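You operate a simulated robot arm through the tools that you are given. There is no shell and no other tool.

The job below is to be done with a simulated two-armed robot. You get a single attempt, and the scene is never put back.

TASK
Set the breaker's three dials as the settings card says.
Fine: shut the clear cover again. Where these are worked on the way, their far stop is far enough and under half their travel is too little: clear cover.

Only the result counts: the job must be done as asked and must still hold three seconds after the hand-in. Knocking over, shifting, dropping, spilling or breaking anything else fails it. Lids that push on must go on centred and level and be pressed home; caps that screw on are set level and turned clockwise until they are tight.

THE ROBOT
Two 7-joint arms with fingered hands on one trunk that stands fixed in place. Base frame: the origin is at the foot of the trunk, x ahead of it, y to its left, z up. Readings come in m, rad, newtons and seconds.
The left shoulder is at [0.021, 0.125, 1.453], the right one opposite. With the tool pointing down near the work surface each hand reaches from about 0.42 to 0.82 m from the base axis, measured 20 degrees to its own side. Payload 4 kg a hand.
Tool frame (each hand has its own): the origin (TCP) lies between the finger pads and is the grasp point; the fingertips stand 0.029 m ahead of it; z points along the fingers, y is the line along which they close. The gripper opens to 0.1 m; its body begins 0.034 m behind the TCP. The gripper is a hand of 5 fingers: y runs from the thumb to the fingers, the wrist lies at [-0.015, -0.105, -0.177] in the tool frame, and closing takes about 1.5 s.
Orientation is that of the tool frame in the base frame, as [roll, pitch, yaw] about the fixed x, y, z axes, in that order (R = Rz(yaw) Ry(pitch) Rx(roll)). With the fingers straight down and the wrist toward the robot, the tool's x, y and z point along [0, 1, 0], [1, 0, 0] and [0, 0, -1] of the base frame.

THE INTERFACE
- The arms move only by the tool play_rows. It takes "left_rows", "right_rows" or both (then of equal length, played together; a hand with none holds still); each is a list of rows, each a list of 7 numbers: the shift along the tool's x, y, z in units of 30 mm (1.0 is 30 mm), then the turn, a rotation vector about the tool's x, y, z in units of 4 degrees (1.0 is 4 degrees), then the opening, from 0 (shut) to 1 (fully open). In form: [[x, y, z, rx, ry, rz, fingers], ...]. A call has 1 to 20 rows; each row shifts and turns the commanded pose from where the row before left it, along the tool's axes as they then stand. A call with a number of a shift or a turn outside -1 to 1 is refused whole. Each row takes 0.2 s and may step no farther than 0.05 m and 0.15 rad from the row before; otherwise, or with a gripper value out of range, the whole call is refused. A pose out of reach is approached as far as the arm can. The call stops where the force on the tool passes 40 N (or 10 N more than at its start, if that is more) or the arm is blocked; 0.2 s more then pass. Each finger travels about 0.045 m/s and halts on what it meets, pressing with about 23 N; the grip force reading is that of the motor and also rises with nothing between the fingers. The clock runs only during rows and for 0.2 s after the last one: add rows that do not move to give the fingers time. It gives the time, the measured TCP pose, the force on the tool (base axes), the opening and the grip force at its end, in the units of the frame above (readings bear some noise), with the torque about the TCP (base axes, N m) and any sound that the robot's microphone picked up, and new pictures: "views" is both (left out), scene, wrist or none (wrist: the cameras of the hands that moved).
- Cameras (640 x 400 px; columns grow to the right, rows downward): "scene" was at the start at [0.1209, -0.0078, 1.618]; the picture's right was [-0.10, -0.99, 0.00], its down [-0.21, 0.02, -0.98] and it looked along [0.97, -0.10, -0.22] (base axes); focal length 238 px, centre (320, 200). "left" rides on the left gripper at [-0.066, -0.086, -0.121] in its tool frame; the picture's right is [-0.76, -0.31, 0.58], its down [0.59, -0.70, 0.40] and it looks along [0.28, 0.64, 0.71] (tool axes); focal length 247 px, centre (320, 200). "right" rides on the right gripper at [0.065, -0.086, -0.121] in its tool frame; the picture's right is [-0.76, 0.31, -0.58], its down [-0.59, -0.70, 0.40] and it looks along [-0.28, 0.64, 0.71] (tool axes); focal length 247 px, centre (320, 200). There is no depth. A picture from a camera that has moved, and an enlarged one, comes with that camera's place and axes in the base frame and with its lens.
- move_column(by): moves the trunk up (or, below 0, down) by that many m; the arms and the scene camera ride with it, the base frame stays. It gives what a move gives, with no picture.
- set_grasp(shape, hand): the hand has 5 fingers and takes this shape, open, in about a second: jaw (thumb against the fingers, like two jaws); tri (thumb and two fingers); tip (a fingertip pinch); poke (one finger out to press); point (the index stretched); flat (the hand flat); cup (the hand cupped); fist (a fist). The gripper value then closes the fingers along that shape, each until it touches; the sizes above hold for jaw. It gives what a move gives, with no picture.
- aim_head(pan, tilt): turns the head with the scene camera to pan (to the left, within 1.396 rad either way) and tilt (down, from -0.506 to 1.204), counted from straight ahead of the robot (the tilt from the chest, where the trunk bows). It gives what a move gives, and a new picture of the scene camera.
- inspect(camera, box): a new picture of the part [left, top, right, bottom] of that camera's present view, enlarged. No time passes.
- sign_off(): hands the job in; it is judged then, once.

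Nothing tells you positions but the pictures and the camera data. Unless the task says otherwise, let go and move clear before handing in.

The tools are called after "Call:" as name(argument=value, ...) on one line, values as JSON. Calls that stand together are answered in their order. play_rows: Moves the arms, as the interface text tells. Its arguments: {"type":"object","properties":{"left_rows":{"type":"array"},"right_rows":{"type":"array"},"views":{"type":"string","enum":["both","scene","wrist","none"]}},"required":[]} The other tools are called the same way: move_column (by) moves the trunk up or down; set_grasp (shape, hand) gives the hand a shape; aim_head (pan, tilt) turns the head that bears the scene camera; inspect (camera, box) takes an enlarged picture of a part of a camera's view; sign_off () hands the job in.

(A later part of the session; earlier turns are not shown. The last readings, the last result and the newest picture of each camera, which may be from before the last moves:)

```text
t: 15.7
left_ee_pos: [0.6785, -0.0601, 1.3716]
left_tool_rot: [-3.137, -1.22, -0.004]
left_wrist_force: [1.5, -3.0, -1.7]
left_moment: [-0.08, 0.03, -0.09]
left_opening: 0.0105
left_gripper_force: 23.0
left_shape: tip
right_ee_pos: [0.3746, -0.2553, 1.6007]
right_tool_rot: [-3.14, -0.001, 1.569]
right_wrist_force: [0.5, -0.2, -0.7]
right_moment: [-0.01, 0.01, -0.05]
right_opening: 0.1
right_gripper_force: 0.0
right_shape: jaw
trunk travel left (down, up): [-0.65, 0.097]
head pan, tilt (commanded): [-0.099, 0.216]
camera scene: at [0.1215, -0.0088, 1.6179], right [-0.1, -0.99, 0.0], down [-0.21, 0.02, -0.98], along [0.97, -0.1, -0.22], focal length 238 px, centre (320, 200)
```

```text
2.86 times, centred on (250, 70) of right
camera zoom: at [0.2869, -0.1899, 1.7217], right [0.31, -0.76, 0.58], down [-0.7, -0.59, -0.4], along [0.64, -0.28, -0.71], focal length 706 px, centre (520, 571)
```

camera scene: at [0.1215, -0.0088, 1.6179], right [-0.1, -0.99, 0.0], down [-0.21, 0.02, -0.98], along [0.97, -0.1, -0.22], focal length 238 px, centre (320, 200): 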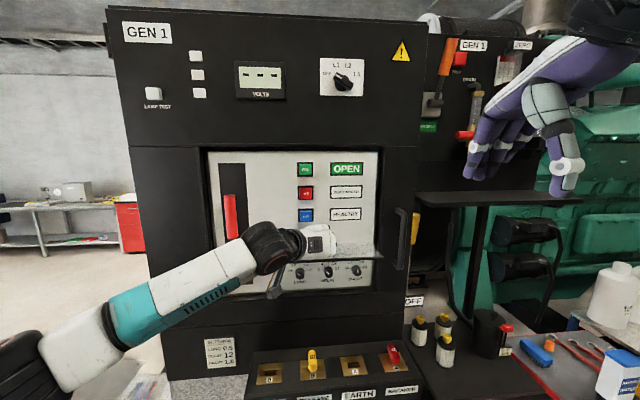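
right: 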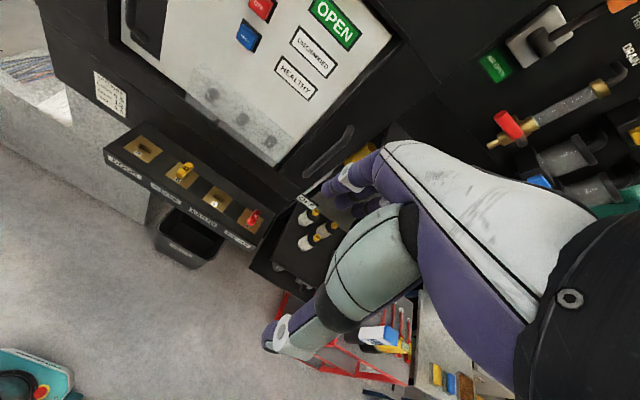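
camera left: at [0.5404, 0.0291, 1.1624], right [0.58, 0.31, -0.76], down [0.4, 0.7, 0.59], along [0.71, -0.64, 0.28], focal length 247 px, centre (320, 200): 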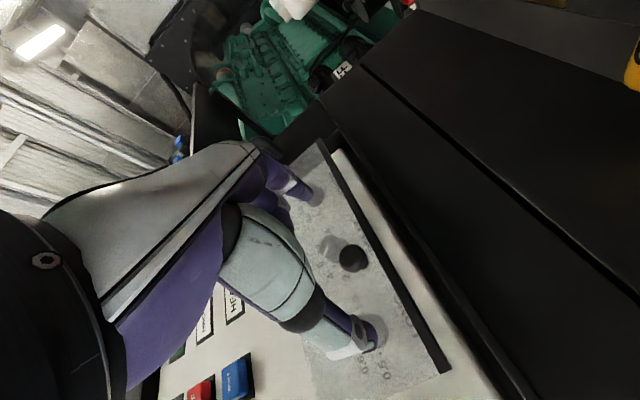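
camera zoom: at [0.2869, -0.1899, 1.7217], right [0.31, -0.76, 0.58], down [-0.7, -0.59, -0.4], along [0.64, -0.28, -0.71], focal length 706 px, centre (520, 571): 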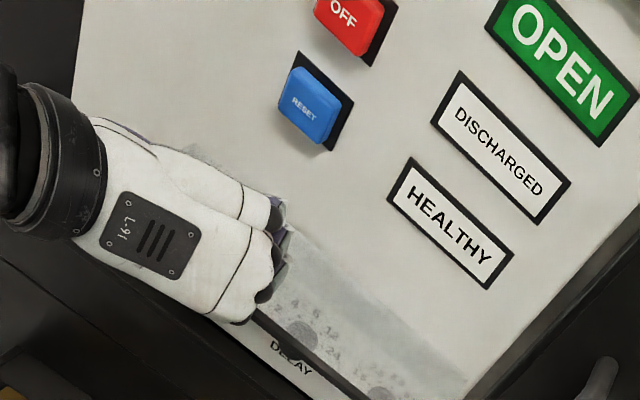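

The cover is nearly horizontal, and all three dials are in view below it. I'll check the pinch on the pull closely before going on.

Call:
inspect(camera="left", box=[290, 200, 370, 270])

Call:
inspect(camera="left", box=[350, 100, 510, 260])

```text
5.71 times, centred on (330, 235) of left
camera zoom: at [0.5421, 0.0257, 1.3529], right [0.28, 0.31, -0.91], down [0.58, 0.7, 0.42], along [0.77, -0.64, 0.02], focal length 1411 px, centre (263, 0)
```

zoom: 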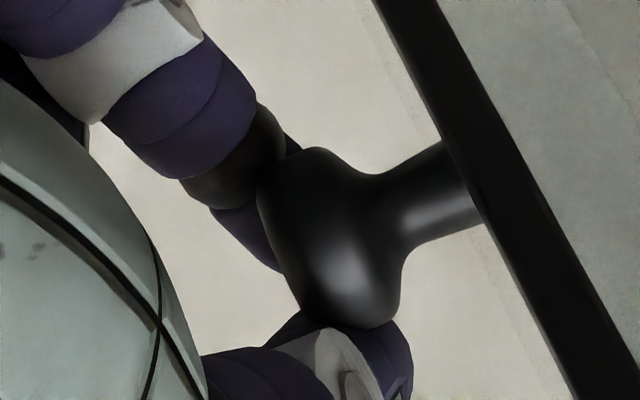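

```text
2.50 times, centred on (430, 180) of left
camera zoom: at [0.5421, 0.0257, 1.3529], right [0.28, 0.31, -0.91], down [0.58, 0.7, 0.42], along [0.77, -0.64, 0.02], focal length 617 px, centre (45, 250)
```

zoom: 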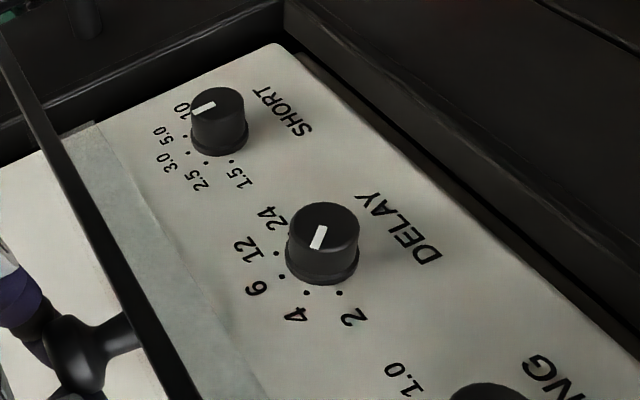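

The pull is still held between thumb and index. I'll continue opening in small steps, watching the force for the stop.

Call:
play_rows(left_rows=[[0.241, 0, 0.083, 0, -0.5, 0, 0], [0.244, 0, 0.074, 0, -0.5, 0, 0], [0.233, 0, 0.097, 0, -0.5, 0, 0], [0.236, 0, 0.089, 0, -0.5, 0, 0]], views="none")

Call:
inspect(camera="left", box=[240, 140, 400, 270])

Call:
inspect(camera="scene", box=[260, 200, 400, 315])

```text
t: 16.7
left_ee_pos: [0.6975, -0.0597, 1.3957]
left_tool_rot: [-3.141, -1.081, -0.001]
left_wrist_force: [-0.5, 0.7, 0.3]
left_moment: [0.0, -0.01, 0.0]
left_opening: 0.0056
left_gripper_force: 22.9
left_shape: tip
right_ee_pos: [0.3738, -0.2545, 1.5999]
right_tool_rot: [-3.141, -0.002, 1.569]
right_wrist_force: [0.6, 0.6, -0.7]
right_moment: [0.02, 0.02, 0.02]
right_opening: 0.0999
right_gripper_force: 0.0
right_shape: jaw
trunk travel left (down, up): [-0.65, 0.097]
head pan, tilt (commanded): [-0.099, 0.216]
```

```text
3.08 times, centred on (320, 205) of left
camera zoom: at [0.5614, 0.0267, 1.3954], right [0.15, 0.31, -0.94], down [0.63, 0.7, 0.33], along [0.76, -0.64, -0.09], focal length 760 px, centre (320, 185)
```

zoom: 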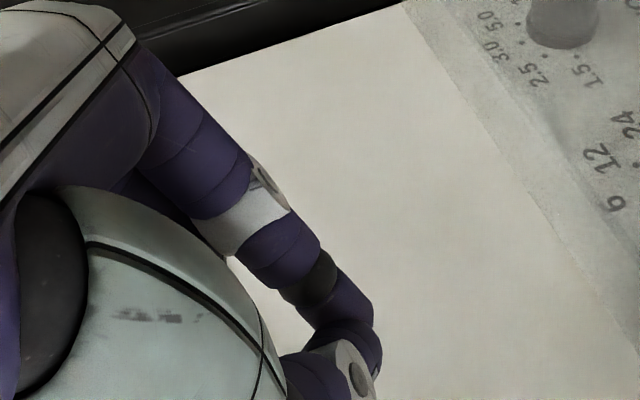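

```text
3.48 times, centred on (330, 258) of scene
camera zoom: at [0.1212, -0.0084, 1.618], right [-0.1, -0.99, 0.0], down [-0.21, 0.02, -0.98], along [0.97, -0.1, -0.22], focal length 828 px, centre (285, 0)
```

zoom: 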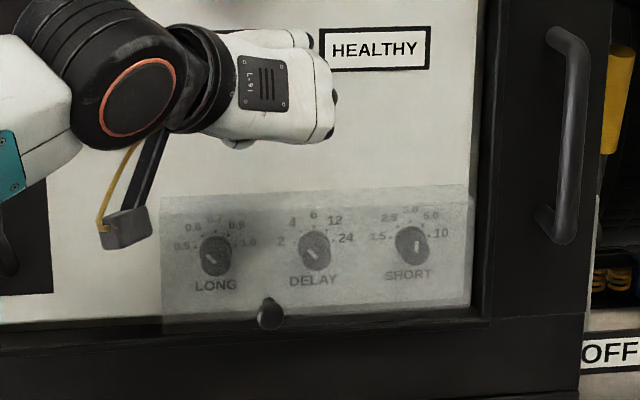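

The pinch slipped off and the cover dropped shut under its own weight, so it must be held open. Next time I'll grip the pull deeper and turn the hand along with the cover (from pitched-up to pitched-down). First I'll back the left hand off and bring it below the pull, pitched 30° up.

Call:
play_rows(left_rows=[[0, 0, -1, 0, 0, 0, 0.3], [0, 0, -1, 0, 0, 0, 0.6], [0, 0, -1, 0, 0, 0, 1], [-0.509, 0, 0.271, 0, 1, 0, 1], [-0.527, 0, 0.235, 0, 1, 0, 1], [-0.542, 0, 0.197, 0, 1, 0, 1], [-0.555, 0, 0.159, 0, 1, 0, 1], [-0.564, 0, 0.12, 0, 1, 0, 1], [-0.571, 0, 0.08, 0, 1, 0, 1], [-0.576, 0, 0.04, 0, 1, 0, 1], [-0.577, 0, 0, 0, 1, 0, 1], [-0.576, 0, -0.04, 0, 1, 0, 1], [-0.571, 0, -0.08, 0, 1, 0, 1], [-0.564, 0, -0.12, 0, 1, 0, 1], [-0.555, 0, -0.159, 0, 1, 0, 1], [-0.542, 0, -0.197, 0, 1, 0, 1], [-0.527, 0, -0.235, 0, 1, 0, 1], [-0.509, 0, -0.271, 0, 0.5, 0, 1]], views="both")

Call:
inspect(camera="left", box=[220, 100, 520, 390])

Call:
inspect(camera="scene", box=[270, 235, 390, 330])

Call:
inspect(camera="right", box=[160, 60, 320, 180])

```text
t: 20.5
left_ee_pos: [0.6191, -0.0589, 1.1771]
left_tool_rot: [0.0, -1.046, 3.141]
left_wrist_force: [-0.9, 0.5, 0.1]
left_moment: [-0.01, 0.02, 0.02]
left_opening: 0.0999
left_gripper_force: 0.1
left_shape: tip
right_ee_pos: [0.374, -0.2554, 1.6005]
right_tool_rot: [3.142, -0.002, 1.571]
right_wrist_force: [-0.3, 0.9, -0.5]
right_moment: [0.0, 0.01, -0.01]
right_opening: 0.0998
right_gripper_force: 0.0
right_shape: jaw
trunk travel left (down, up): [-0.65, 0.097]
head pan, tilt (commanded): [-0.099, 0.216]
camera scene: at [0.1211, -0.0081, 1.618], right [-0.1, -0.99, 0.0], down [-0.21, 0.02, -0.98], along [0.97, -0.1, -0.22], focal length 238 px, centre (320, 200)
camera left: at [0.5473, 0.0262, 1.0609], right [0.88, 0.31, -0.37], down [0.05, 0.7, 0.71], along [0.47, -0.64, 0.6], focal length 247 px, centre (320, 200)
```

scene: 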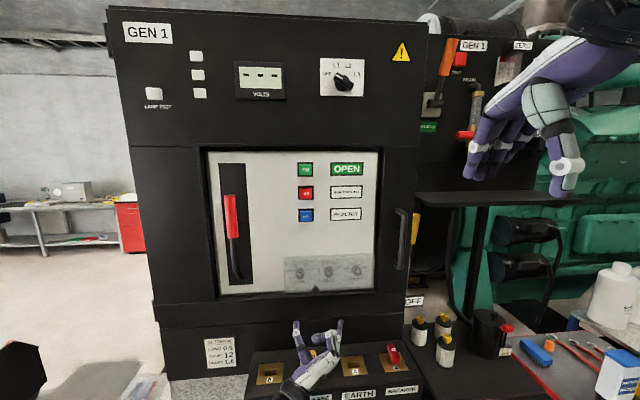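
left: 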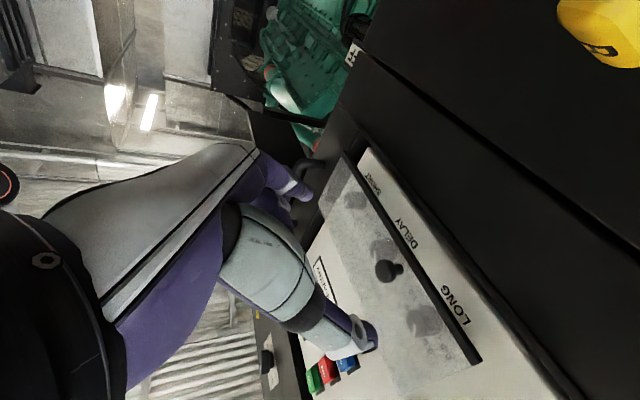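

```text
1.38 times, centred on (370, 245) of left
camera zoom: at [0.5473, 0.0262, 1.0609], right [0.88, 0.31, -0.37], down [0.05, 0.7, 0.71], along [0.47, -0.64, 0.6], focal length 341 px, centre (251, 138)
```

zoom: 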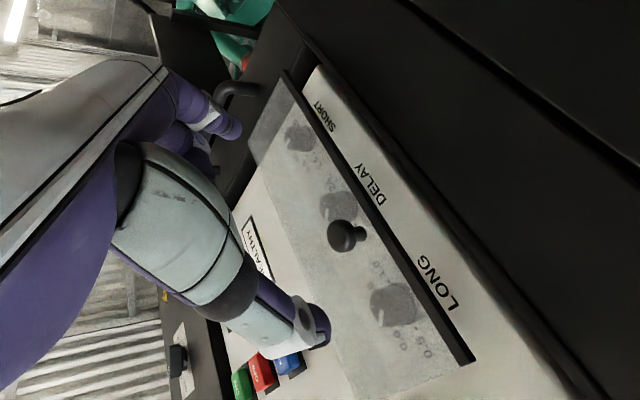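

```text
4.21 times, centred on (330, 282) of scene
camera zoom: at [0.1211, -0.0081, 1.618], right [-0.1, -0.99, 0.0], down [-0.21, 0.02, -0.98], along [0.97, -0.1, -0.22], focal length 1002 px, centre (278, -147)
```

zoom: 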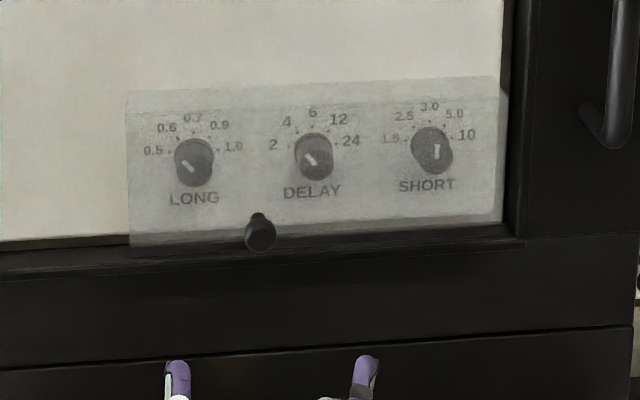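

```text
3.33 times, centred on (240, 120) of right
camera zoom: at [0.2864, -0.1892, 1.7219], right [0.31, -0.76, 0.58], down [-0.7, -0.59, -0.4], along [0.64, -0.28, -0.71], focal length 823 px, centre (587, 467)
```

zoom: 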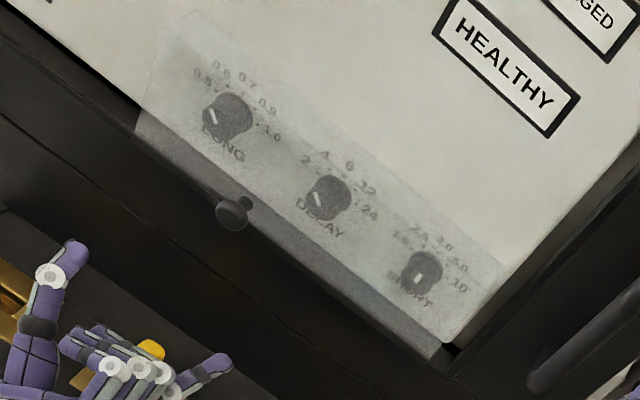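

Measured again: the pull head is at (0.719,-0.059,1.227), the plate front at x≈0.739 and the hinge at about (0.778, z 1.304), so the arc was right and the grip was just shallow. I'll move in along the fingers from below, then check before closing.

Call:
play_rows(left_rows=[[-0.22, 0, 0.7, 0, 0, 0, 1], [0, 0, 0.7, 0, 0, 0, 1], [0, 0, 0.7, 0, 0, 0, 1], [0, 0, 0.6, 0, 0, 0, 1], [0, 0, 0.3, 0, 0, 0, 0.8], [0, 0, 0, 0, 0, 0, 0.6], [0, 0, 0, 0, 0, 0, 0.45]], views="none")

Call:
inspect(camera="left", box=[240, 180, 400, 340])

Call:
inspect(camera="right", box=[160, 80, 280, 160])

Call:
inspect(camera="scene", box=[280, 265, 360, 325])

```text
t: 22.1
left_ee_pos: [0.7014, -0.0604, 1.2172]
left_tool_rot: [0.002, -1.048, 3.139]
left_wrist_force: [-0.1, -0.4, -1.0]
left_moment: [0.01, -0.01, -0.01]
left_opening: 0.0456
left_gripper_force: 0.0
left_shape: tip
right_ee_pos: [0.373, -0.2546, 1.6006]
right_tool_rot: [3.141, -0.002, 1.569]
right_wrist_force: [0.2, 0.4, -0.2]
right_moment: [0.01, 0.03, 0.0]
right_opening: 0.0997
right_gripper_force: 0.0
right_shape: jaw
trunk travel left (down, up): [-0.65, 0.097]
head pan, tilt (commanded): [-0.099, 0.216]
```

```text
2.50 times, centred on (320, 260) of left
camera zoom: at [0.6283, 0.026, 1.1002], right [0.88, 0.31, -0.37], down [0.05, 0.7, 0.71], along [0.48, -0.64, 0.6], focal length 617 px, centre (320, 50)
```

zoom: 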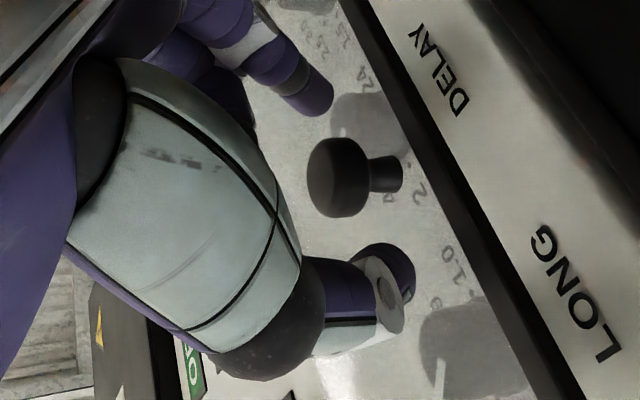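

```text
5.00 times, centred on (220, 120) of right
camera zoom: at [0.2863, -0.1891, 1.7219], right [0.31, -0.76, 0.58], down [-0.7, -0.59, -0.4], along [0.64, -0.28, -0.71], focal length 1235 px, centre (820, 600)
```

zoom: 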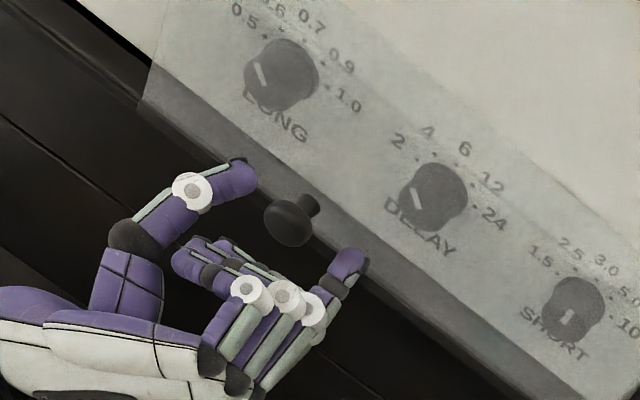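

```text
6.67 times, centred on (320, 295) of scene
camera zoom: at [0.1209, -0.008, 1.618], right [-0.1, -0.99, 0.0], down [-0.21, 0.02, -0.98], along [0.97, -0.1, -0.22], focal length 1587 px, centre (320, -433)
```

zoom: 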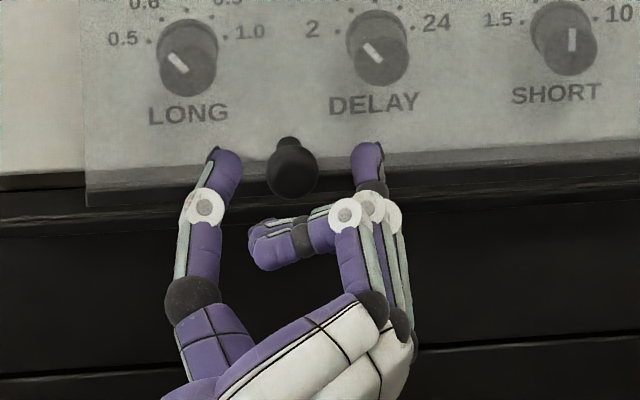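

The pull is centred between the tips; I'll go about 4.5 mm deeper and close firmly.

Call:
play_rows(left_rows=[[0, 0, 0.15, 0, 0, 0, 0.4], [0, 0, 0, 0, 0, 0, 0.25], [0, 0, 0, 0, 0, 0, 0.1], [0, 0, 0, 0, 0, 0, 0], [0, 0, 0, 0, 0, 0, 0], [0, 0, 0, 0, 0, 0, 0]], views="none")

Call:
inspect(camera="left", box=[240, 180, 400, 340])

Call:
inspect(camera="right", box=[160, 80, 280, 160])

```text
t: 23.5
left_ee_pos: [0.7047, -0.059, 1.2187]
left_tool_rot: [0.001, -1.046, -3.141]
left_wrist_force: [3.3, 0.6, 5.1]
left_moment: [-0.03, -0.02, 0.0]
left_opening: 0.012
left_gripper_force: 22.5
left_shape: tip
right_ee_pos: [0.3731, -0.2545, 1.6004]
right_tool_rot: [3.141, 0.0, 1.569]
right_wrist_force: [0.3, 0.7, 0.7]
right_moment: [0.0, 0.0, 0.01]
right_opening: 0.0998
right_gripper_force: 0.0
right_shape: jaw
trunk travel left (down, up): [-0.65, 0.097]
head pan, tilt (commanded): [-0.099, 0.216]
```

```text
2.50 times, centred on (320, 260) of left
camera zoom: at [0.6327, 0.0262, 1.1031], right [0.88, 0.31, -0.37], down [0.05, 0.7, 0.71], along [0.48, -0.64, 0.6], focal length 617 px, centre (320, 50)
```

zoom: 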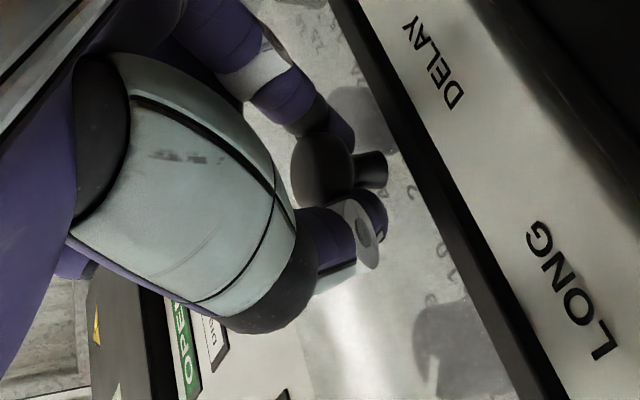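

```text
5.00 times, centred on (220, 120) of right
camera zoom: at [0.2865, -0.1889, 1.722], right [0.31, -0.76, 0.58], down [-0.7, -0.59, -0.4], along [0.64, -0.28, -0.71], focal length 1235 px, centre (820, 600)
```

zoom: 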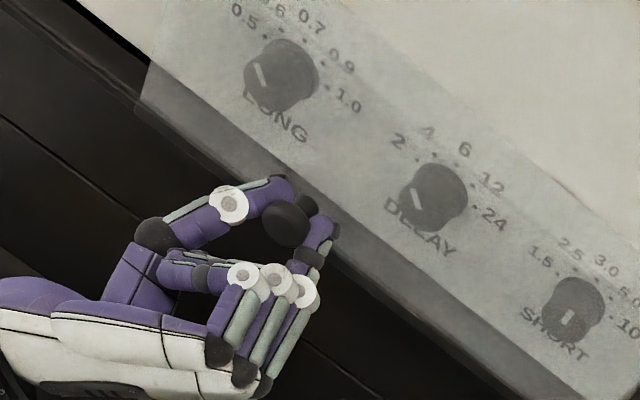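

The fingers now wrap behind the pull's head. I'll swing the cover open with the hand turning along with it, first to about 40°.

Call:
play_rows(left_rows=[[0.246, 0, -0.079, 0, -0.9, 0, 0], [0.246, 0, -0.0775, 0, -0.9, 0, 0], [0.247, 0, -0.076, 0, -0.9, 0, 0], [0.247, 0, -0.074, 0, -0.9, 0, 0], [0.248, 0, -0.073, 0, -0.9, 0, 0], [0.248, 0, -0.071, 0, -0.9, 0, 0], [0.249, 0, -0.0695, 0, -0.9, 0, 0], [0.249, 0, -0.068, 0, -0.9, 0, 0], [0.249, 0, -0.066, 0, -0.9, 0, 0], [0.25, 0, -0.065, 0, -0.9, 0, 0]], views="none")

Call:
inspect(camera="left", box=[240, 140, 400, 300])

Call:
inspect(camera="scene", box=[260, 220, 400, 315])

```text
t: 25.7
left_ee_pos: [0.6635, -0.06, 1.2855]
left_tool_rot: [3.115, -1.467, 0.024]
left_wrist_force: [-15.9, 2.2, -2.2]
left_moment: [0.01, 0.04, 0.19]
left_opening: 0.0126
left_gripper_force: 23.3
left_shape: tip
right_ee_pos: [0.3694, -0.2535, 1.6026]
right_tool_rot: [3.138, 0.0, 1.569]
right_wrist_force: [-0.3, -0.6, 0.6]
right_moment: [-0.01, -0.01, 0.04]
right_opening: 0.1001
right_gripper_force: 0.0
right_shape: jaw
trunk travel left (down, up): [-0.65, 0.097]
head pan, tilt (commanded): [-0.099, 0.216]
```

```text
2.50 times, centred on (320, 220) of left
camera zoom: at [0.5362, 0.0264, 1.2343], right [0.5, 0.3, -0.81], down [0.46, 0.7, 0.54], along [0.74, -0.64, 0.21], focal length 617 px, centre (320, 150)
```

zoom: 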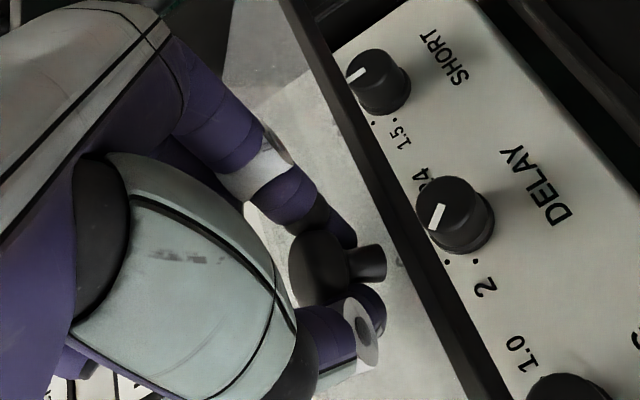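

```text
4.21 times, centred on (330, 268) of scene
camera zoom: at [0.1179, -0.0075, 1.6182], right [-0.1, -0.99, 0.0], down [-0.21, 0.02, -0.98], along [0.97, -0.1, -0.21], focal length 1002 px, centre (278, -84)
```

zoom: 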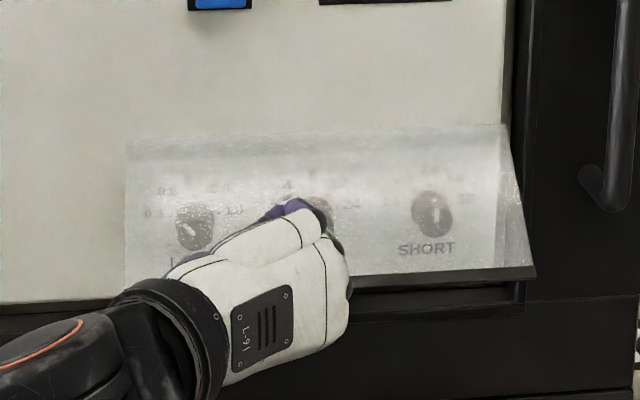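

The grip is holding well at about 40°; the hand is pressed back with 16 N, so the true arc is about 3 mm further out than I assumed. I'll correct for that and carry on opening.

Call:
play_rows(left_rows=[[0.264, 0, -0.18, 0, -0.886, 0, 0], [0.25, 0, -0.062, 0, -0.886, 0, 0], [0.25, 0, -0.06, 0, -0.886, 0, 0], [0.251, 0, -0.058, 0, -0.886, 0, 0], [0.251, 0, -0.056, 0, -0.886, 0, 0], [0.252, 0, -0.053, 0, -0.886, 0, 0]], views="none")

Call:
inspect(camera="left", box=[240, 140, 400, 300])

Call:
inspect(camera="scene", box=[260, 200, 400, 315])

```text
t: 27.1
left_ee_pos: [0.6629, -0.0599, 1.3315]
left_tool_rot: [3.14, -1.094, 0.001]
left_wrist_force: [-3.4, -1.6, 1.2]
left_moment: [-0.01, -0.04, 0.08]
left_opening: 0.012
left_gripper_force: 23.0
left_shape: tip
right_ee_pos: [0.3716, -0.2545, 1.6003]
right_tool_rot: [3.141, -0.002, 1.57]
right_wrist_force: [-0.9, 0.3, -0.7]
right_moment: [-0.02, -0.02, -0.01]
right_opening: 0.0998
right_gripper_force: 0.0
right_shape: jaw
trunk travel left (down, up): [-0.65, 0.097]
head pan, tilt (commanded): [-0.099, 0.216]
```

```text
2.50 times, centred on (320, 220) of left
camera zoom: at [0.5257, 0.0261, 1.33], right [0.17, 0.31, -0.94], down [0.62, 0.7, 0.34], along [0.76, -0.64, -0.08], focal length 617 px, centre (320, 150)
```

zoom: 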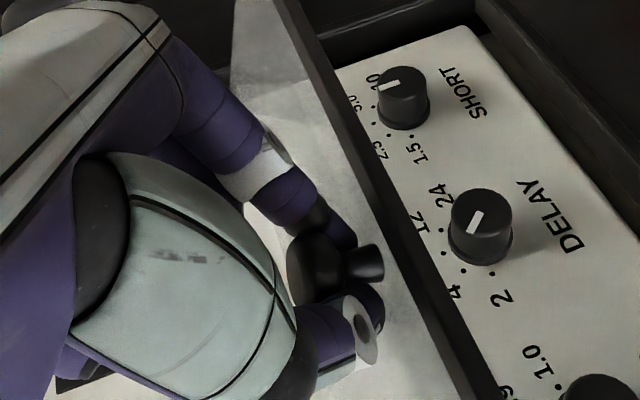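

```text
3.48 times, centred on (330, 258) of scene
camera zoom: at [0.1202, -0.0085, 1.618], right [-0.1, -0.99, 0.0], down [-0.21, 0.02, -0.98], along [0.97, -0.1, -0.22], focal length 828 px, centre (285, 0)
```

zoom: 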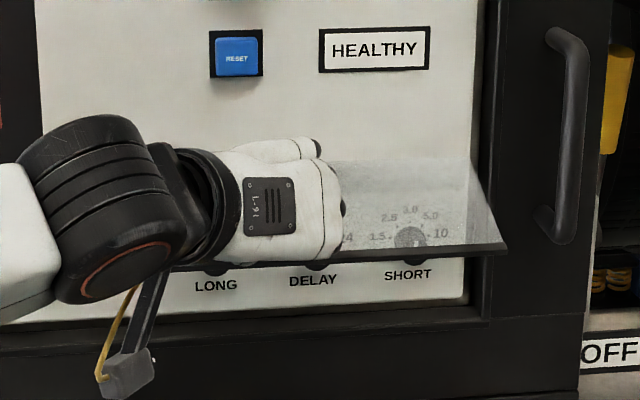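

Grip and forces are fine at roughly 65°. I'll continue to about 85–90°.

Call:
play_rows(left_rows=[[0.252, 0, -0.06, 0, -0.886, 0, 0], [0.253, 0, -0.052, 0, -0.886, 0, 0], [0.253, 0, -0.048, 0, -0.886, 0, 0], [0.254, 0, -0.045, 0, -0.886, 0, 0], [0.254, 0, -0.043, 0, -0.886, 0, 0], [0.254, 0, -0.043, 0, -0.886, 0, 0]], views="scene")

Call:
inspect(camera="left", box=[240, 140, 400, 300])

Call:
inspect(camera="scene", box=[260, 200, 400, 315])

Call:
inspect(camera="right", box=[160, 0, 340, 140])

```text
t: 28.5
left_ee_pos: [0.6829, -0.0591, 1.3731]
left_tool_rot: [3.14, -0.724, 0.001]
left_wrist_force: [-0.8, 0.5, 3.7]
left_moment: [-0.11, -0.27, 0.1]
left_opening: 0.0081
left_gripper_force: 23.2
left_shape: tip
right_ee_pos: [0.3729, -0.2552, 1.6005]
right_tool_rot: [3.141, -0.003, 1.568]
right_wrist_force: [-0.8, -0.7, 0.5]
right_moment: [0.0, 0.02, -0.01]
right_opening: 0.0996
right_gripper_force: 0.0
right_shape: jaw
trunk travel left (down, up): [-0.65, 0.097]
head pan, tilt (commanded): [-0.099, 0.216]
camera scene: at [0.1203, -0.0082, 1.618], right [-0.1, -0.99, 0.0], down [-0.21, 0.02, -0.98], along [0.97, -0.1, -0.22], focal length 238 px, centre (320, 200)
```

scene: 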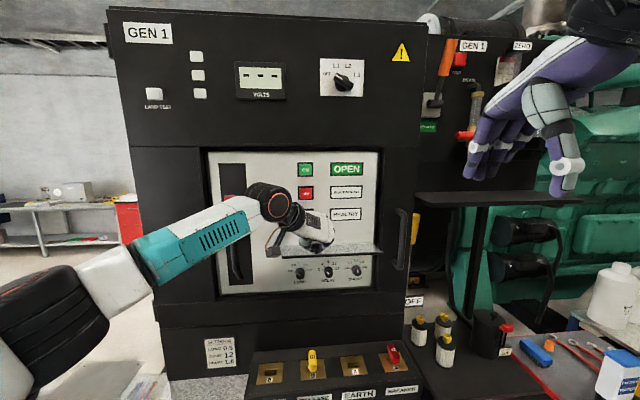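

```text
2.50 times, centred on (320, 220) of left
camera zoom: at [0.5541, 0.0265, 1.4218], right [-0.18, 0.31, -0.93], down [0.7, 0.7, 0.09], along [0.69, -0.64, -0.35], focal length 617 px, centre (320, 150)
```

zoom: 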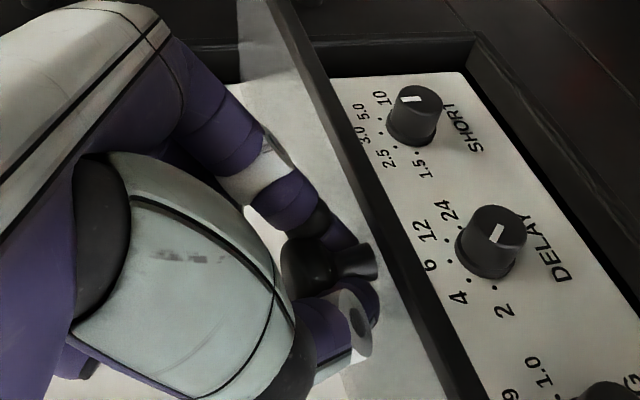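

```text
3.48 times, centred on (330, 258) of scene
camera zoom: at [0.1203, -0.0082, 1.618], right [-0.1, -0.99, 0.0], down [-0.21, 0.02, -0.98], along [0.97, -0.1, -0.22], focal length 828 px, centre (285, 0)
```

zoom: 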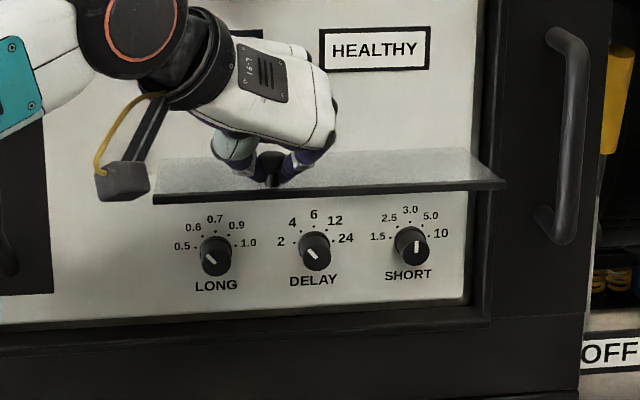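

```text
2.86 times, centred on (250, 70) of right
camera zoom: at [0.2856, -0.1893, 1.722], right [0.31, -0.76, 0.58], down [-0.7, -0.59, -0.4], along [0.64, -0.28, -0.71], focal length 706 px, centre (520, 571)
```

zoom: 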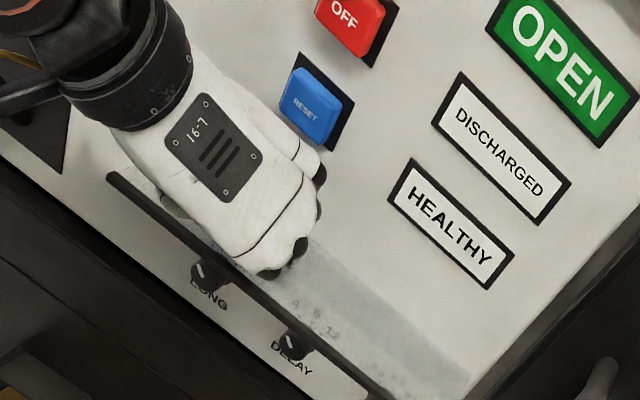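

The dials are fully uncovered with the cover about 88° open. I'll verify the pinch in detail before using the right hand.

Call:
inspect(camera="left", box=[290, 200, 370, 270])

Call:
inspect(camera="scene", box=[295, 215, 350, 255])

```text
5.71 times, centred on (330, 235) of left
camera zoom: at [0.5541, 0.0265, 1.4218], right [-0.18, 0.31, -0.93], down [0.7, 0.7, 0.09], along [0.69, -0.64, -0.35], focal length 1411 px, centre (263, 0)
```

zoom: 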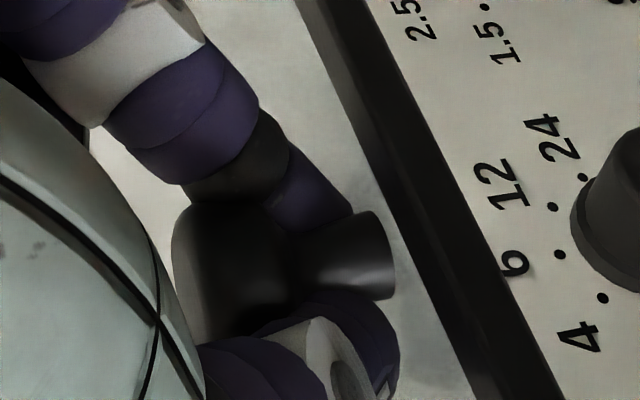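

```text
10.00 times, centred on (322, 235) of scene
camera zoom: at [0.1203, -0.0082, 1.618], right [-0.1, -0.99, 0.0], down [-0.21, 0.02, -0.98], along [0.97, -0.1, -0.22], focal length 2380 px, centre (295, -150)
```

zoom: 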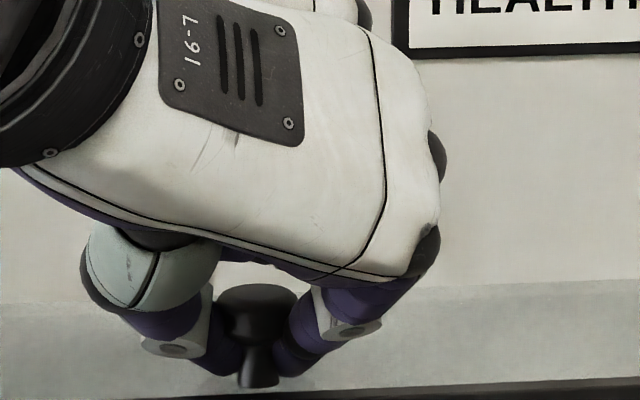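

The fingertips now sit around the stem behind the head, so the pull is captured. I'll lift the cover a little more for clearance, watching for the stop.

Call:
play_rows(left_rows=[[0.22, 0, -0.02, 0, -0.3, 0, 0], [0.22, 0, -0.02, 0, -0.3, 0, 0], [0, 0, 0, 0, 0, 0, 0]], views="none")

Call:
inspect(camera="scene", box=[260, 200, 400, 315])

Call:
inspect(camera="left", box=[240, 180, 400, 300])

Call:
set_grasp(shape="tip", hand="right")

```text
t: 29.3
left_ee_pos: [0.6888, -0.0599, 1.3805]
left_tool_rot: [-3.137, -0.676, -0.003]
left_wrist_force: [-17.3, -1.2, -16.4]
left_moment: [0.07, 0.08, 0.03]
left_opening: 0.0075
left_gripper_force: 23.8
left_shape: tip
right_ee_pos: [0.3715, -0.2554, 1.6012]
right_tool_rot: [3.141, -0.001, 1.567]
right_wrist_force: [1.2, 1.2, -0.2]
right_moment: [0.02, 0.0, 0.01]
right_opening: 0.0998
right_gripper_force: 0.1
right_shape: jaw
trunk travel left (down, up): [-0.65, 0.097]
head pan, tilt (commanded): [-0.099, 0.216]
```

```text
3.48 times, centred on (330, 258) of scene
camera zoom: at [0.1187, -0.008, 1.6179], right [-0.1, -0.99, 0.0], down [-0.21, 0.02, -0.98], along [0.97, -0.1, -0.21], focal length 828 px, centre (285, 0)
```

zoom: 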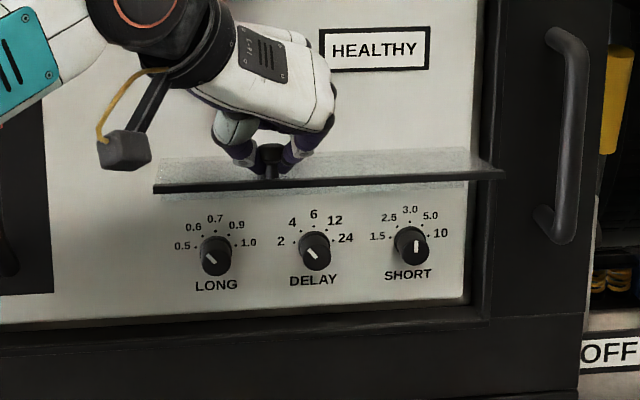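

```text
3.33 times, centred on (320, 240) of left
camera zoom: at [0.563, 0.026, 1.4347], right [-0.23, 0.31, -0.92], down [0.71, 0.7, 0.06], along [0.67, -0.64, -0.38], focal length 823 px, centre (320, 67)
```

zoom: 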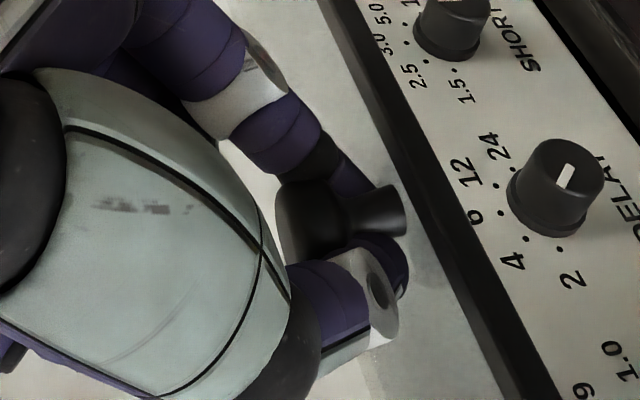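

```text
t: 30.2
left_ee_pos: [0.6904, -0.0598, 1.3803]
left_tool_rot: [-3.138, -0.677, -0.003]
left_wrist_force: [-20.6, -1.7, -22.5]
left_moment: [0.07, 0.14, -0.04]
left_opening: 0.0077
left_gripper_force: 22.6
left_shape: tip
right_ee_pos: [0.3714, -0.2545, 1.6017]
right_tool_rot: [3.14, -0.003, 1.57]
right_wrist_force: [-0.2, 0.0, 0.0]
right_moment: [0.02, -0.01, -0.01]
right_opening: 0.0998
right_gripper_force: 0.0
right_shape: tip
trunk travel left (down, up): [-0.65, 0.097]
head pan, tilt (commanded): [-0.099, 0.216]
```

The force of about 30 N shows the cover is at its far stop (~93°). I'll ease the left hand back about 5 mm so it only holds the cover there, and at the same time begin turning the right hand to point forward.

Call:
play_rows(left_rows=[[-0.1, 0, 0.0, 0, 0, 0, 0], [-0.07, 0, 0, 0, 0, 0, 0], [0, 0, 0, 0, 0, 0, 0], [0, 0, 0, 0, 0, 0, 0]], views="none")

Call:
inspect(camera="scene", box=[0, 0, 640, 400])

```text
t: 31.2
left_ee_pos: [0.6889, -0.0591, 1.378]
left_tool_rot: [3.141, -0.682, 0.001]
left_wrist_force: [-8.1, -1.8, -13.3]
left_moment: [0.02, -0.02, 0.02]
left_opening: 0.0073
left_gripper_force: 22.4
left_shape: tip
right_ee_pos: [0.3728, -0.2558, 1.6007]
right_tool_rot: [3.14, -0.003, 1.569]
right_wrist_force: [-0.6, 0.3, 0.0]
right_moment: [-0.01, 0.03, 0.0]
right_opening: 0.1002
right_gripper_force: 0.1
right_shape: tip
trunk travel left (down, up): [-0.65, 0.097]
head pan, tilt (commanded): [-0.099, 0.216]
```

```text
1.00 times, centred on (320, 200) of scene (not enlarged: the box is as wide or as high as the picture)
camera zoom: at [0.121, -0.0086, 1.618], right [-0.1, -0.99, 0.0], down [-0.21, 0.02, -0.98], along [0.97, -0.1, -0.22], focal length 238 px, centre (320, 200)
```

zoom: 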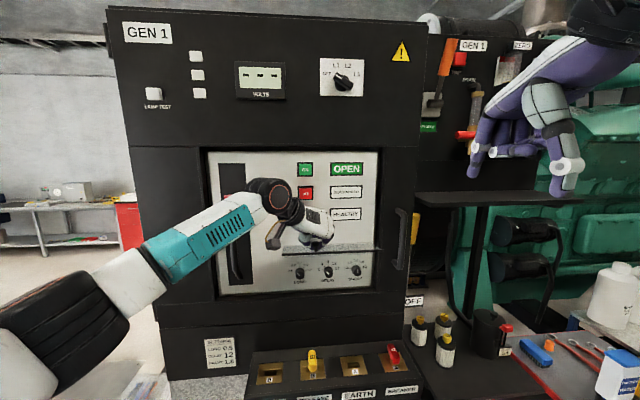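

The cover is held at its stop with moderate force. Now the right hand: move forward and down a bit, then pitch it up to point forward with the wrist below.

Call:
play_rows(right_rows=[[0.02, 0.7375, 0.833, 0, 0, 0, 1], [0.02, 0.7375, 0.833, 0, 0, 0, 1], [0.02, 0.7375, 0.833, 0, 0, 0, 1], [0.02, 0.7375, 0.833, 0, 0, 0, 1], [0.02, 0.7375, 0.833, 0, 0, 0, 1], [0.02, 0.7375, 0.833, 0, 0, 0, 1], [0.02, 0.7375, 0.833, 0, 0, 0, 1], [0.02, 0.7375, 0.833, 0, 0, 0, 1], [0, 0, 0, -1, 0, 0, 1], [0, 0, 0, -1, 0, 0, 1], [0, 0, 0, -1, 0, 0, 1], [0, 0, 0, -1, 0, 0, 1], [0, 0, 0, -1, 0, 0, 1], [0, 0, 0, -1, 0, 0, 1], [0, 0, 0, -1, 0, 0, 1], [0, 0, 0, -1, 0, 0, 1], [0, 0, 0, -1, 0, 0, 1], [0, 0, 0, -1, 0, 0, 1]], views="scene")

```text
t: 35.0
left_ee_pos: [0.689, -0.0594, 1.3776]
left_tool_rot: [-3.141, -0.682, -0.001]
left_wrist_force: [-5.2, -0.3, -11.3]
left_moment: [-0.01, -0.08, 0.02]
left_opening: 0.007
left_gripper_force: 23.2
left_shape: tip
right_ee_pos: [0.5493, -0.25, 1.4016]
right_tool_rot: [2.442, 0.0, 1.57]
right_wrist_force: [0.8, 1.0, -0.4]
right_moment: [-0.02, -0.01, 0.0]
right_opening: 0.0999
right_gripper_force: 0.0
right_shape: tip
trunk travel left (down, up): [-0.65, 0.097]
head pan, tilt (commanded): [-0.099, 0.216]
camera scene: at [0.121, -0.0083, 1.6179], right [-0.1, -0.99, 0.0], down [-0.21, 0.02, -0.98], along [0.97, -0.1, -0.22], focal length 238 px, centre (320, 200)
```

scene: 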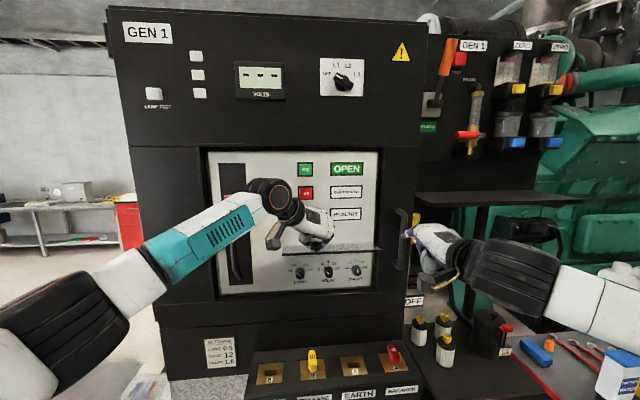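

Call:
play_rows(right_rows=[[0.187, -0.152, 0.388, -1, 0, 0, 1], [0.187, -0.178, 0.377, -1, 0, 0, 1], [0.187, -0.204, 0.363, -1, 0, 0, 1], [0.187, -0.229, 0.348, -1, 0, 0, 1], [0.187, -0.253, 0.331, -1, 0, 0, 1], [0.187, -0.275, 0.313, -1, 0, 0, 1], [0.187, -0.296, 0.293, -1, 0, 0, 1], [0.187, -0.316, 0.272, -1, 0, 0, 1], [0.187, -0.334, 0.249, -1, 0, 0, 1], [0.187, -0.351, 0.225, -1, 0, 0, 1], [0.187, -0.366, 0.2, -1, 0, 0, 1], [0.187, -0.379, 0.174, -1, 0, 0, 1], [0.09, -0.19, 0.07, -0.5, 0, 0, 1]], views="both")

Call:
inspect(camera="scene", box=[260, 200, 460, 360])

```text
t: 37.8
left_ee_pos: [0.6884, -0.0599, 1.3781]
left_tool_rot: [-3.141, -0.683, 0.0]
left_wrist_force: [-5.8, -0.4, -11.6]
left_moment: [0.0, -0.07, 0.03]
left_opening: 0.0066
left_gripper_force: 23.1
left_shape: tip
right_ee_pos: [0.5517, -0.2478, 1.3944]
right_tool_rot: [2.41, -0.002, 1.571]
right_wrist_force: [-0.3, 0.7, 0.9]
right_moment: [0.02, -0.03, 0.02]
right_opening: 0.0999
right_gripper_force: 0.0
right_shape: tip
right hand out of reach, approached as far as the arm can: row 1, 2, 3, 4, 5, 6, 7, 8, 9, 10, 11, 12, 13
trunk travel left (down, up): [-0.65, 0.097]
head pan, tilt (commanded): [-0.099, 0.216]
camera scene: at [0.1212, -0.0082, 1.6179], right [-0.1, -0.99, 0.0], down [-0.21, 0.02, -0.98], along [0.97, -0.1, -0.22], focal length 238 px, centre (320, 200)
camera right: at [0.4063, -0.1818, 1.4275], right [-0.16, -0.76, 0.63], down [-0.26, -0.59, -0.77], along [0.95, -0.28, -0.1], focal length 247 px, centre (320, 200)
```

scene: 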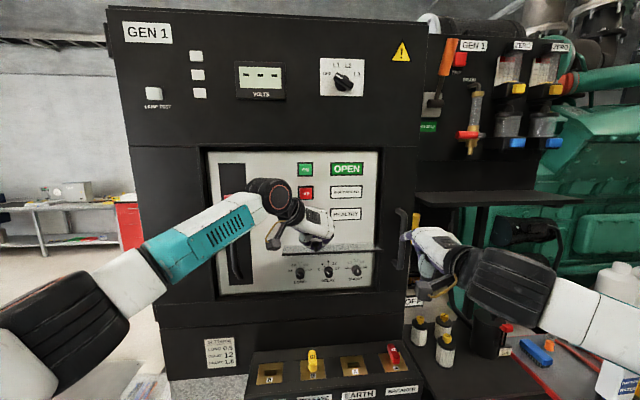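
right: 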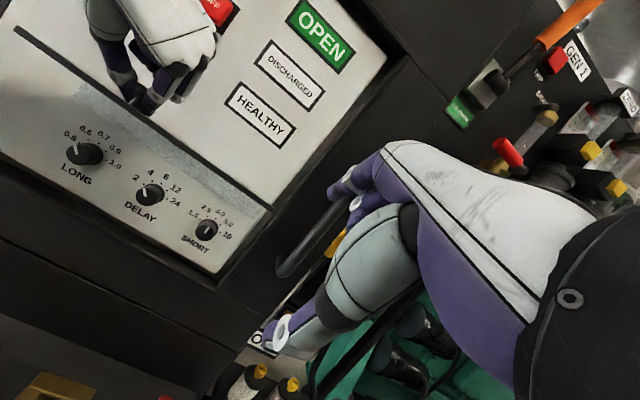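

```text
2.50 times, centred on (360, 280) of scene
camera zoom: at [0.1212, -0.0082, 1.6179], right [-0.1, -0.99, 0.0], down [-0.21, 0.02, -0.98], along [0.97, -0.1, -0.22], focal length 595 px, centre (220, 0)
```

zoom: 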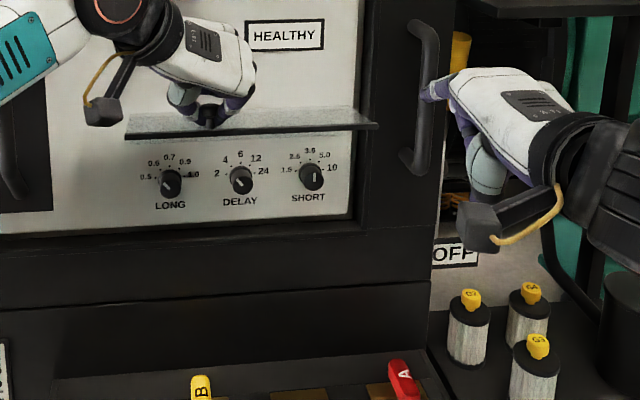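

The right arm couldn't pitch further with its wrist below (wrist limit), so I should bring it in with the wrist to the right, mirror-wise to the left hand. First a still row to see where its commanded pose stands.

Call:
play_rows(right_rows=[[0, 0, 0, 0, 0, 0, 1]], views="none")

```text
t: 38.2
left_ee_pos: [0.6885, -0.0604, 1.3781]
left_tool_rot: [3.141, -0.681, 0.0]
left_wrist_force: [-5.5, 0.4, -11.0]
left_moment: [0.02, -0.03, 0.04]
left_opening: 0.0066
left_gripper_force: 23.0
left_shape: tip
right_ee_pos: [0.5515, -0.248, 1.3946]
right_tool_rot: [2.408, -0.002, 1.571]
right_wrist_force: [-0.2, 0.8, -0.5]
right_moment: [0.01, 0.0, 0.01]
right_opening: 0.0998
right_gripper_force: 0.0
right_shape: tip
trunk travel left (down, up): [-0.65, 0.097]
head pan, tilt (commanded): [-0.099, 0.216]
```

The commanded pose is where the arm stands. I'll turn the right hand about a combined axis to the forward, wrist-to-the-right orientation (the mirror of the left).

Call:
play_rows(right_rows=[[0, 0, 0, -0.445, -0.445, -1, 1], [0, 0, 0, -0.445, -0.445, -1, 1], [0, 0, 0, -0.445, -0.445, -1, 1], [0, 0, 0, -0.445, -0.445, -1, 1], [0, 0, 0, -0.445, -0.445, -1, 1], [0, 0, 0, -0.445, -0.445, -1, 1], [0, 0, 0, -0.445, -0.445, -1, 1], [0, 0, 0, -0.445, -0.445, -1, 1], [0, 0, 0, -0.445, -0.445, -1, 1], [0, 0, 0, -0.445, -0.445, -1, 1], [0, 0, 0, -0.445, -0.445, -1, 1], [0, 0, 0, -0.445, -0.445, -1, 1], [0, 0, 0, -0.445, -0.445, -1, 1], [0, 0, 0, -0.445, -0.445, -1, 1], [0, 0, 0, -0.445, -0.445, -1, 1], [0, 0, 0, -0.445, -0.445, -1, 1], [0, 0, 0, -0.445, -0.445, -1, 1], [0, 0, 0, -0.445, -0.445, -1, 1], [0, 0, 0, -0.445, -0.445, -1, 1], [0, 0, 0, -0.445, -0.445, -1, 1]], views="both")

```text
t: 42.4
left_ee_pos: [0.689, -0.0593, 1.3789]
left_tool_rot: [-3.14, -0.681, 0.0]
left_wrist_force: [-5.1, 0.5, -11.5]
left_moment: [0.03, 0.01, 0.05]
left_opening: 0.0068
left_gripper_force: 22.7
left_shape: tip
right_ee_pos: [0.5245, -0.3292, 1.5263]
right_tool_rot: [2.094, 1.403, 2.028]
right_wrist_force: [-1.2, -0.5, -0.4]
right_moment: [0.0, 0.01, -0.01]
right_opening: 0.0997
right_gripper_force: 0.0
right_shape: tip
right hand out of reach, approached as far as the arm can: row 1, 13, 14, 15, 16, 17, 18, 19, 20
trunk travel left (down, up): [-0.65, 0.097]
head pan, tilt (commanded): [-0.099, 0.216]
camera scene: at [0.1213, -0.0081, 1.6179], right [-0.1, -0.99, 0.0], down [-0.21, 0.02, -0.98], along [0.97, -0.1, -0.22], focal length 238 px, centre (320, 200)
camera right: at [0.3926, -0.3959, 1.46], right [-0.5, 0.22, 0.84], down [0.39, -0.81, 0.45], along [0.78, 0.55, 0.31], focal length 247 px, centre (320, 200)
```

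scene: 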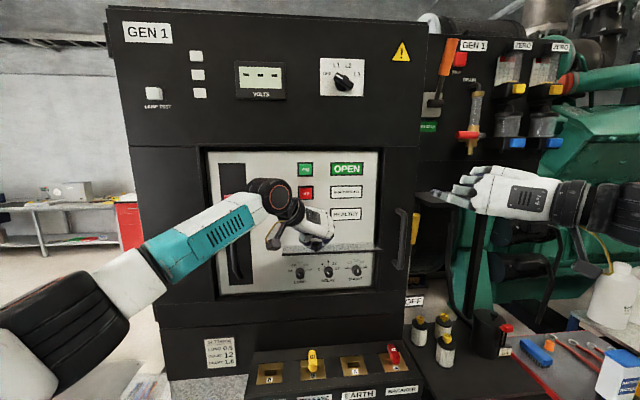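
right: 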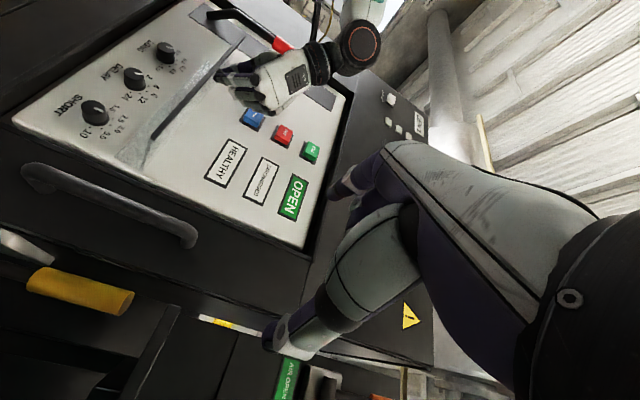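

The right hand now points forward with its wrist to the right, though the arm shifted up and right to do so. I'll bring it down and in towards the front of SHORT, staying about 15 cm off the panel and well away from the left hand.

Call:
play_rows(right_rows=[[0.789, 0.252, 0.096, 0, 0, 0, 1], [0.789, 0.252, 0.096, 0, 0, 0, 1], [0.789, 0.252, 0.096, 0, 0, 0, 1], [0.789, 0.252, 0.096, 0, 0, 0, 1], [0.789, 0.252, 0.096, 0, 0, 0, 1], [0.789, 0.252, 0.096, 0, 0, 0, 1]], views="scene")

```text
t: 43.8
left_ee_pos: [0.6892, -0.059, 1.3794]
left_tool_rot: [3.141, -0.682, 0.0]
left_wrist_force: [-4.0, 1.7, -11.3]
left_moment: [0.01, -0.04, 0.02]
left_opening: 0.0066
left_gripper_force: 22.7
left_shape: tip
right_ee_pos: [0.5211, -0.2616, 1.5263]
right_tool_rot: [2.092, 1.407, 2.026]
right_wrist_force: [-0.4, 0.9, -0.1]
right_moment: [-0.01, -0.02, 0.01]
right_opening: 0.1
right_gripper_force: 0.0
right_shape: tip
right hand out of reach, approached as far as the arm can: row 1, 2, 3, 4, 5, 6
trunk travel left (down, up): [-0.65, 0.097]
head pan, tilt (commanded): [-0.099, 0.216]
camera scene: at [0.1213, -0.0082, 1.6179], right [-0.1, -0.99, 0.0], down [-0.21, 0.02, -0.98], along [0.97, -0.1, -0.22], focal length 238 px, centre (320, 200)
```

scene: 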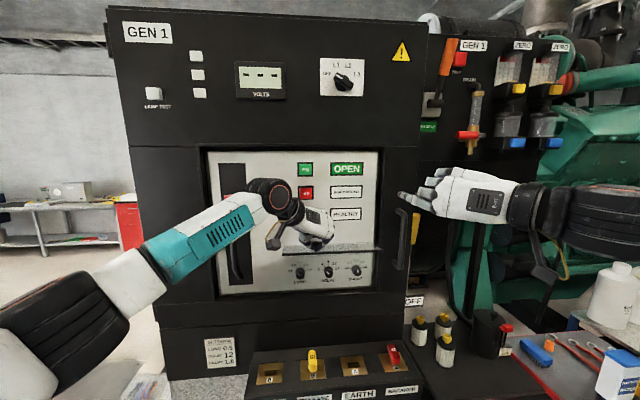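

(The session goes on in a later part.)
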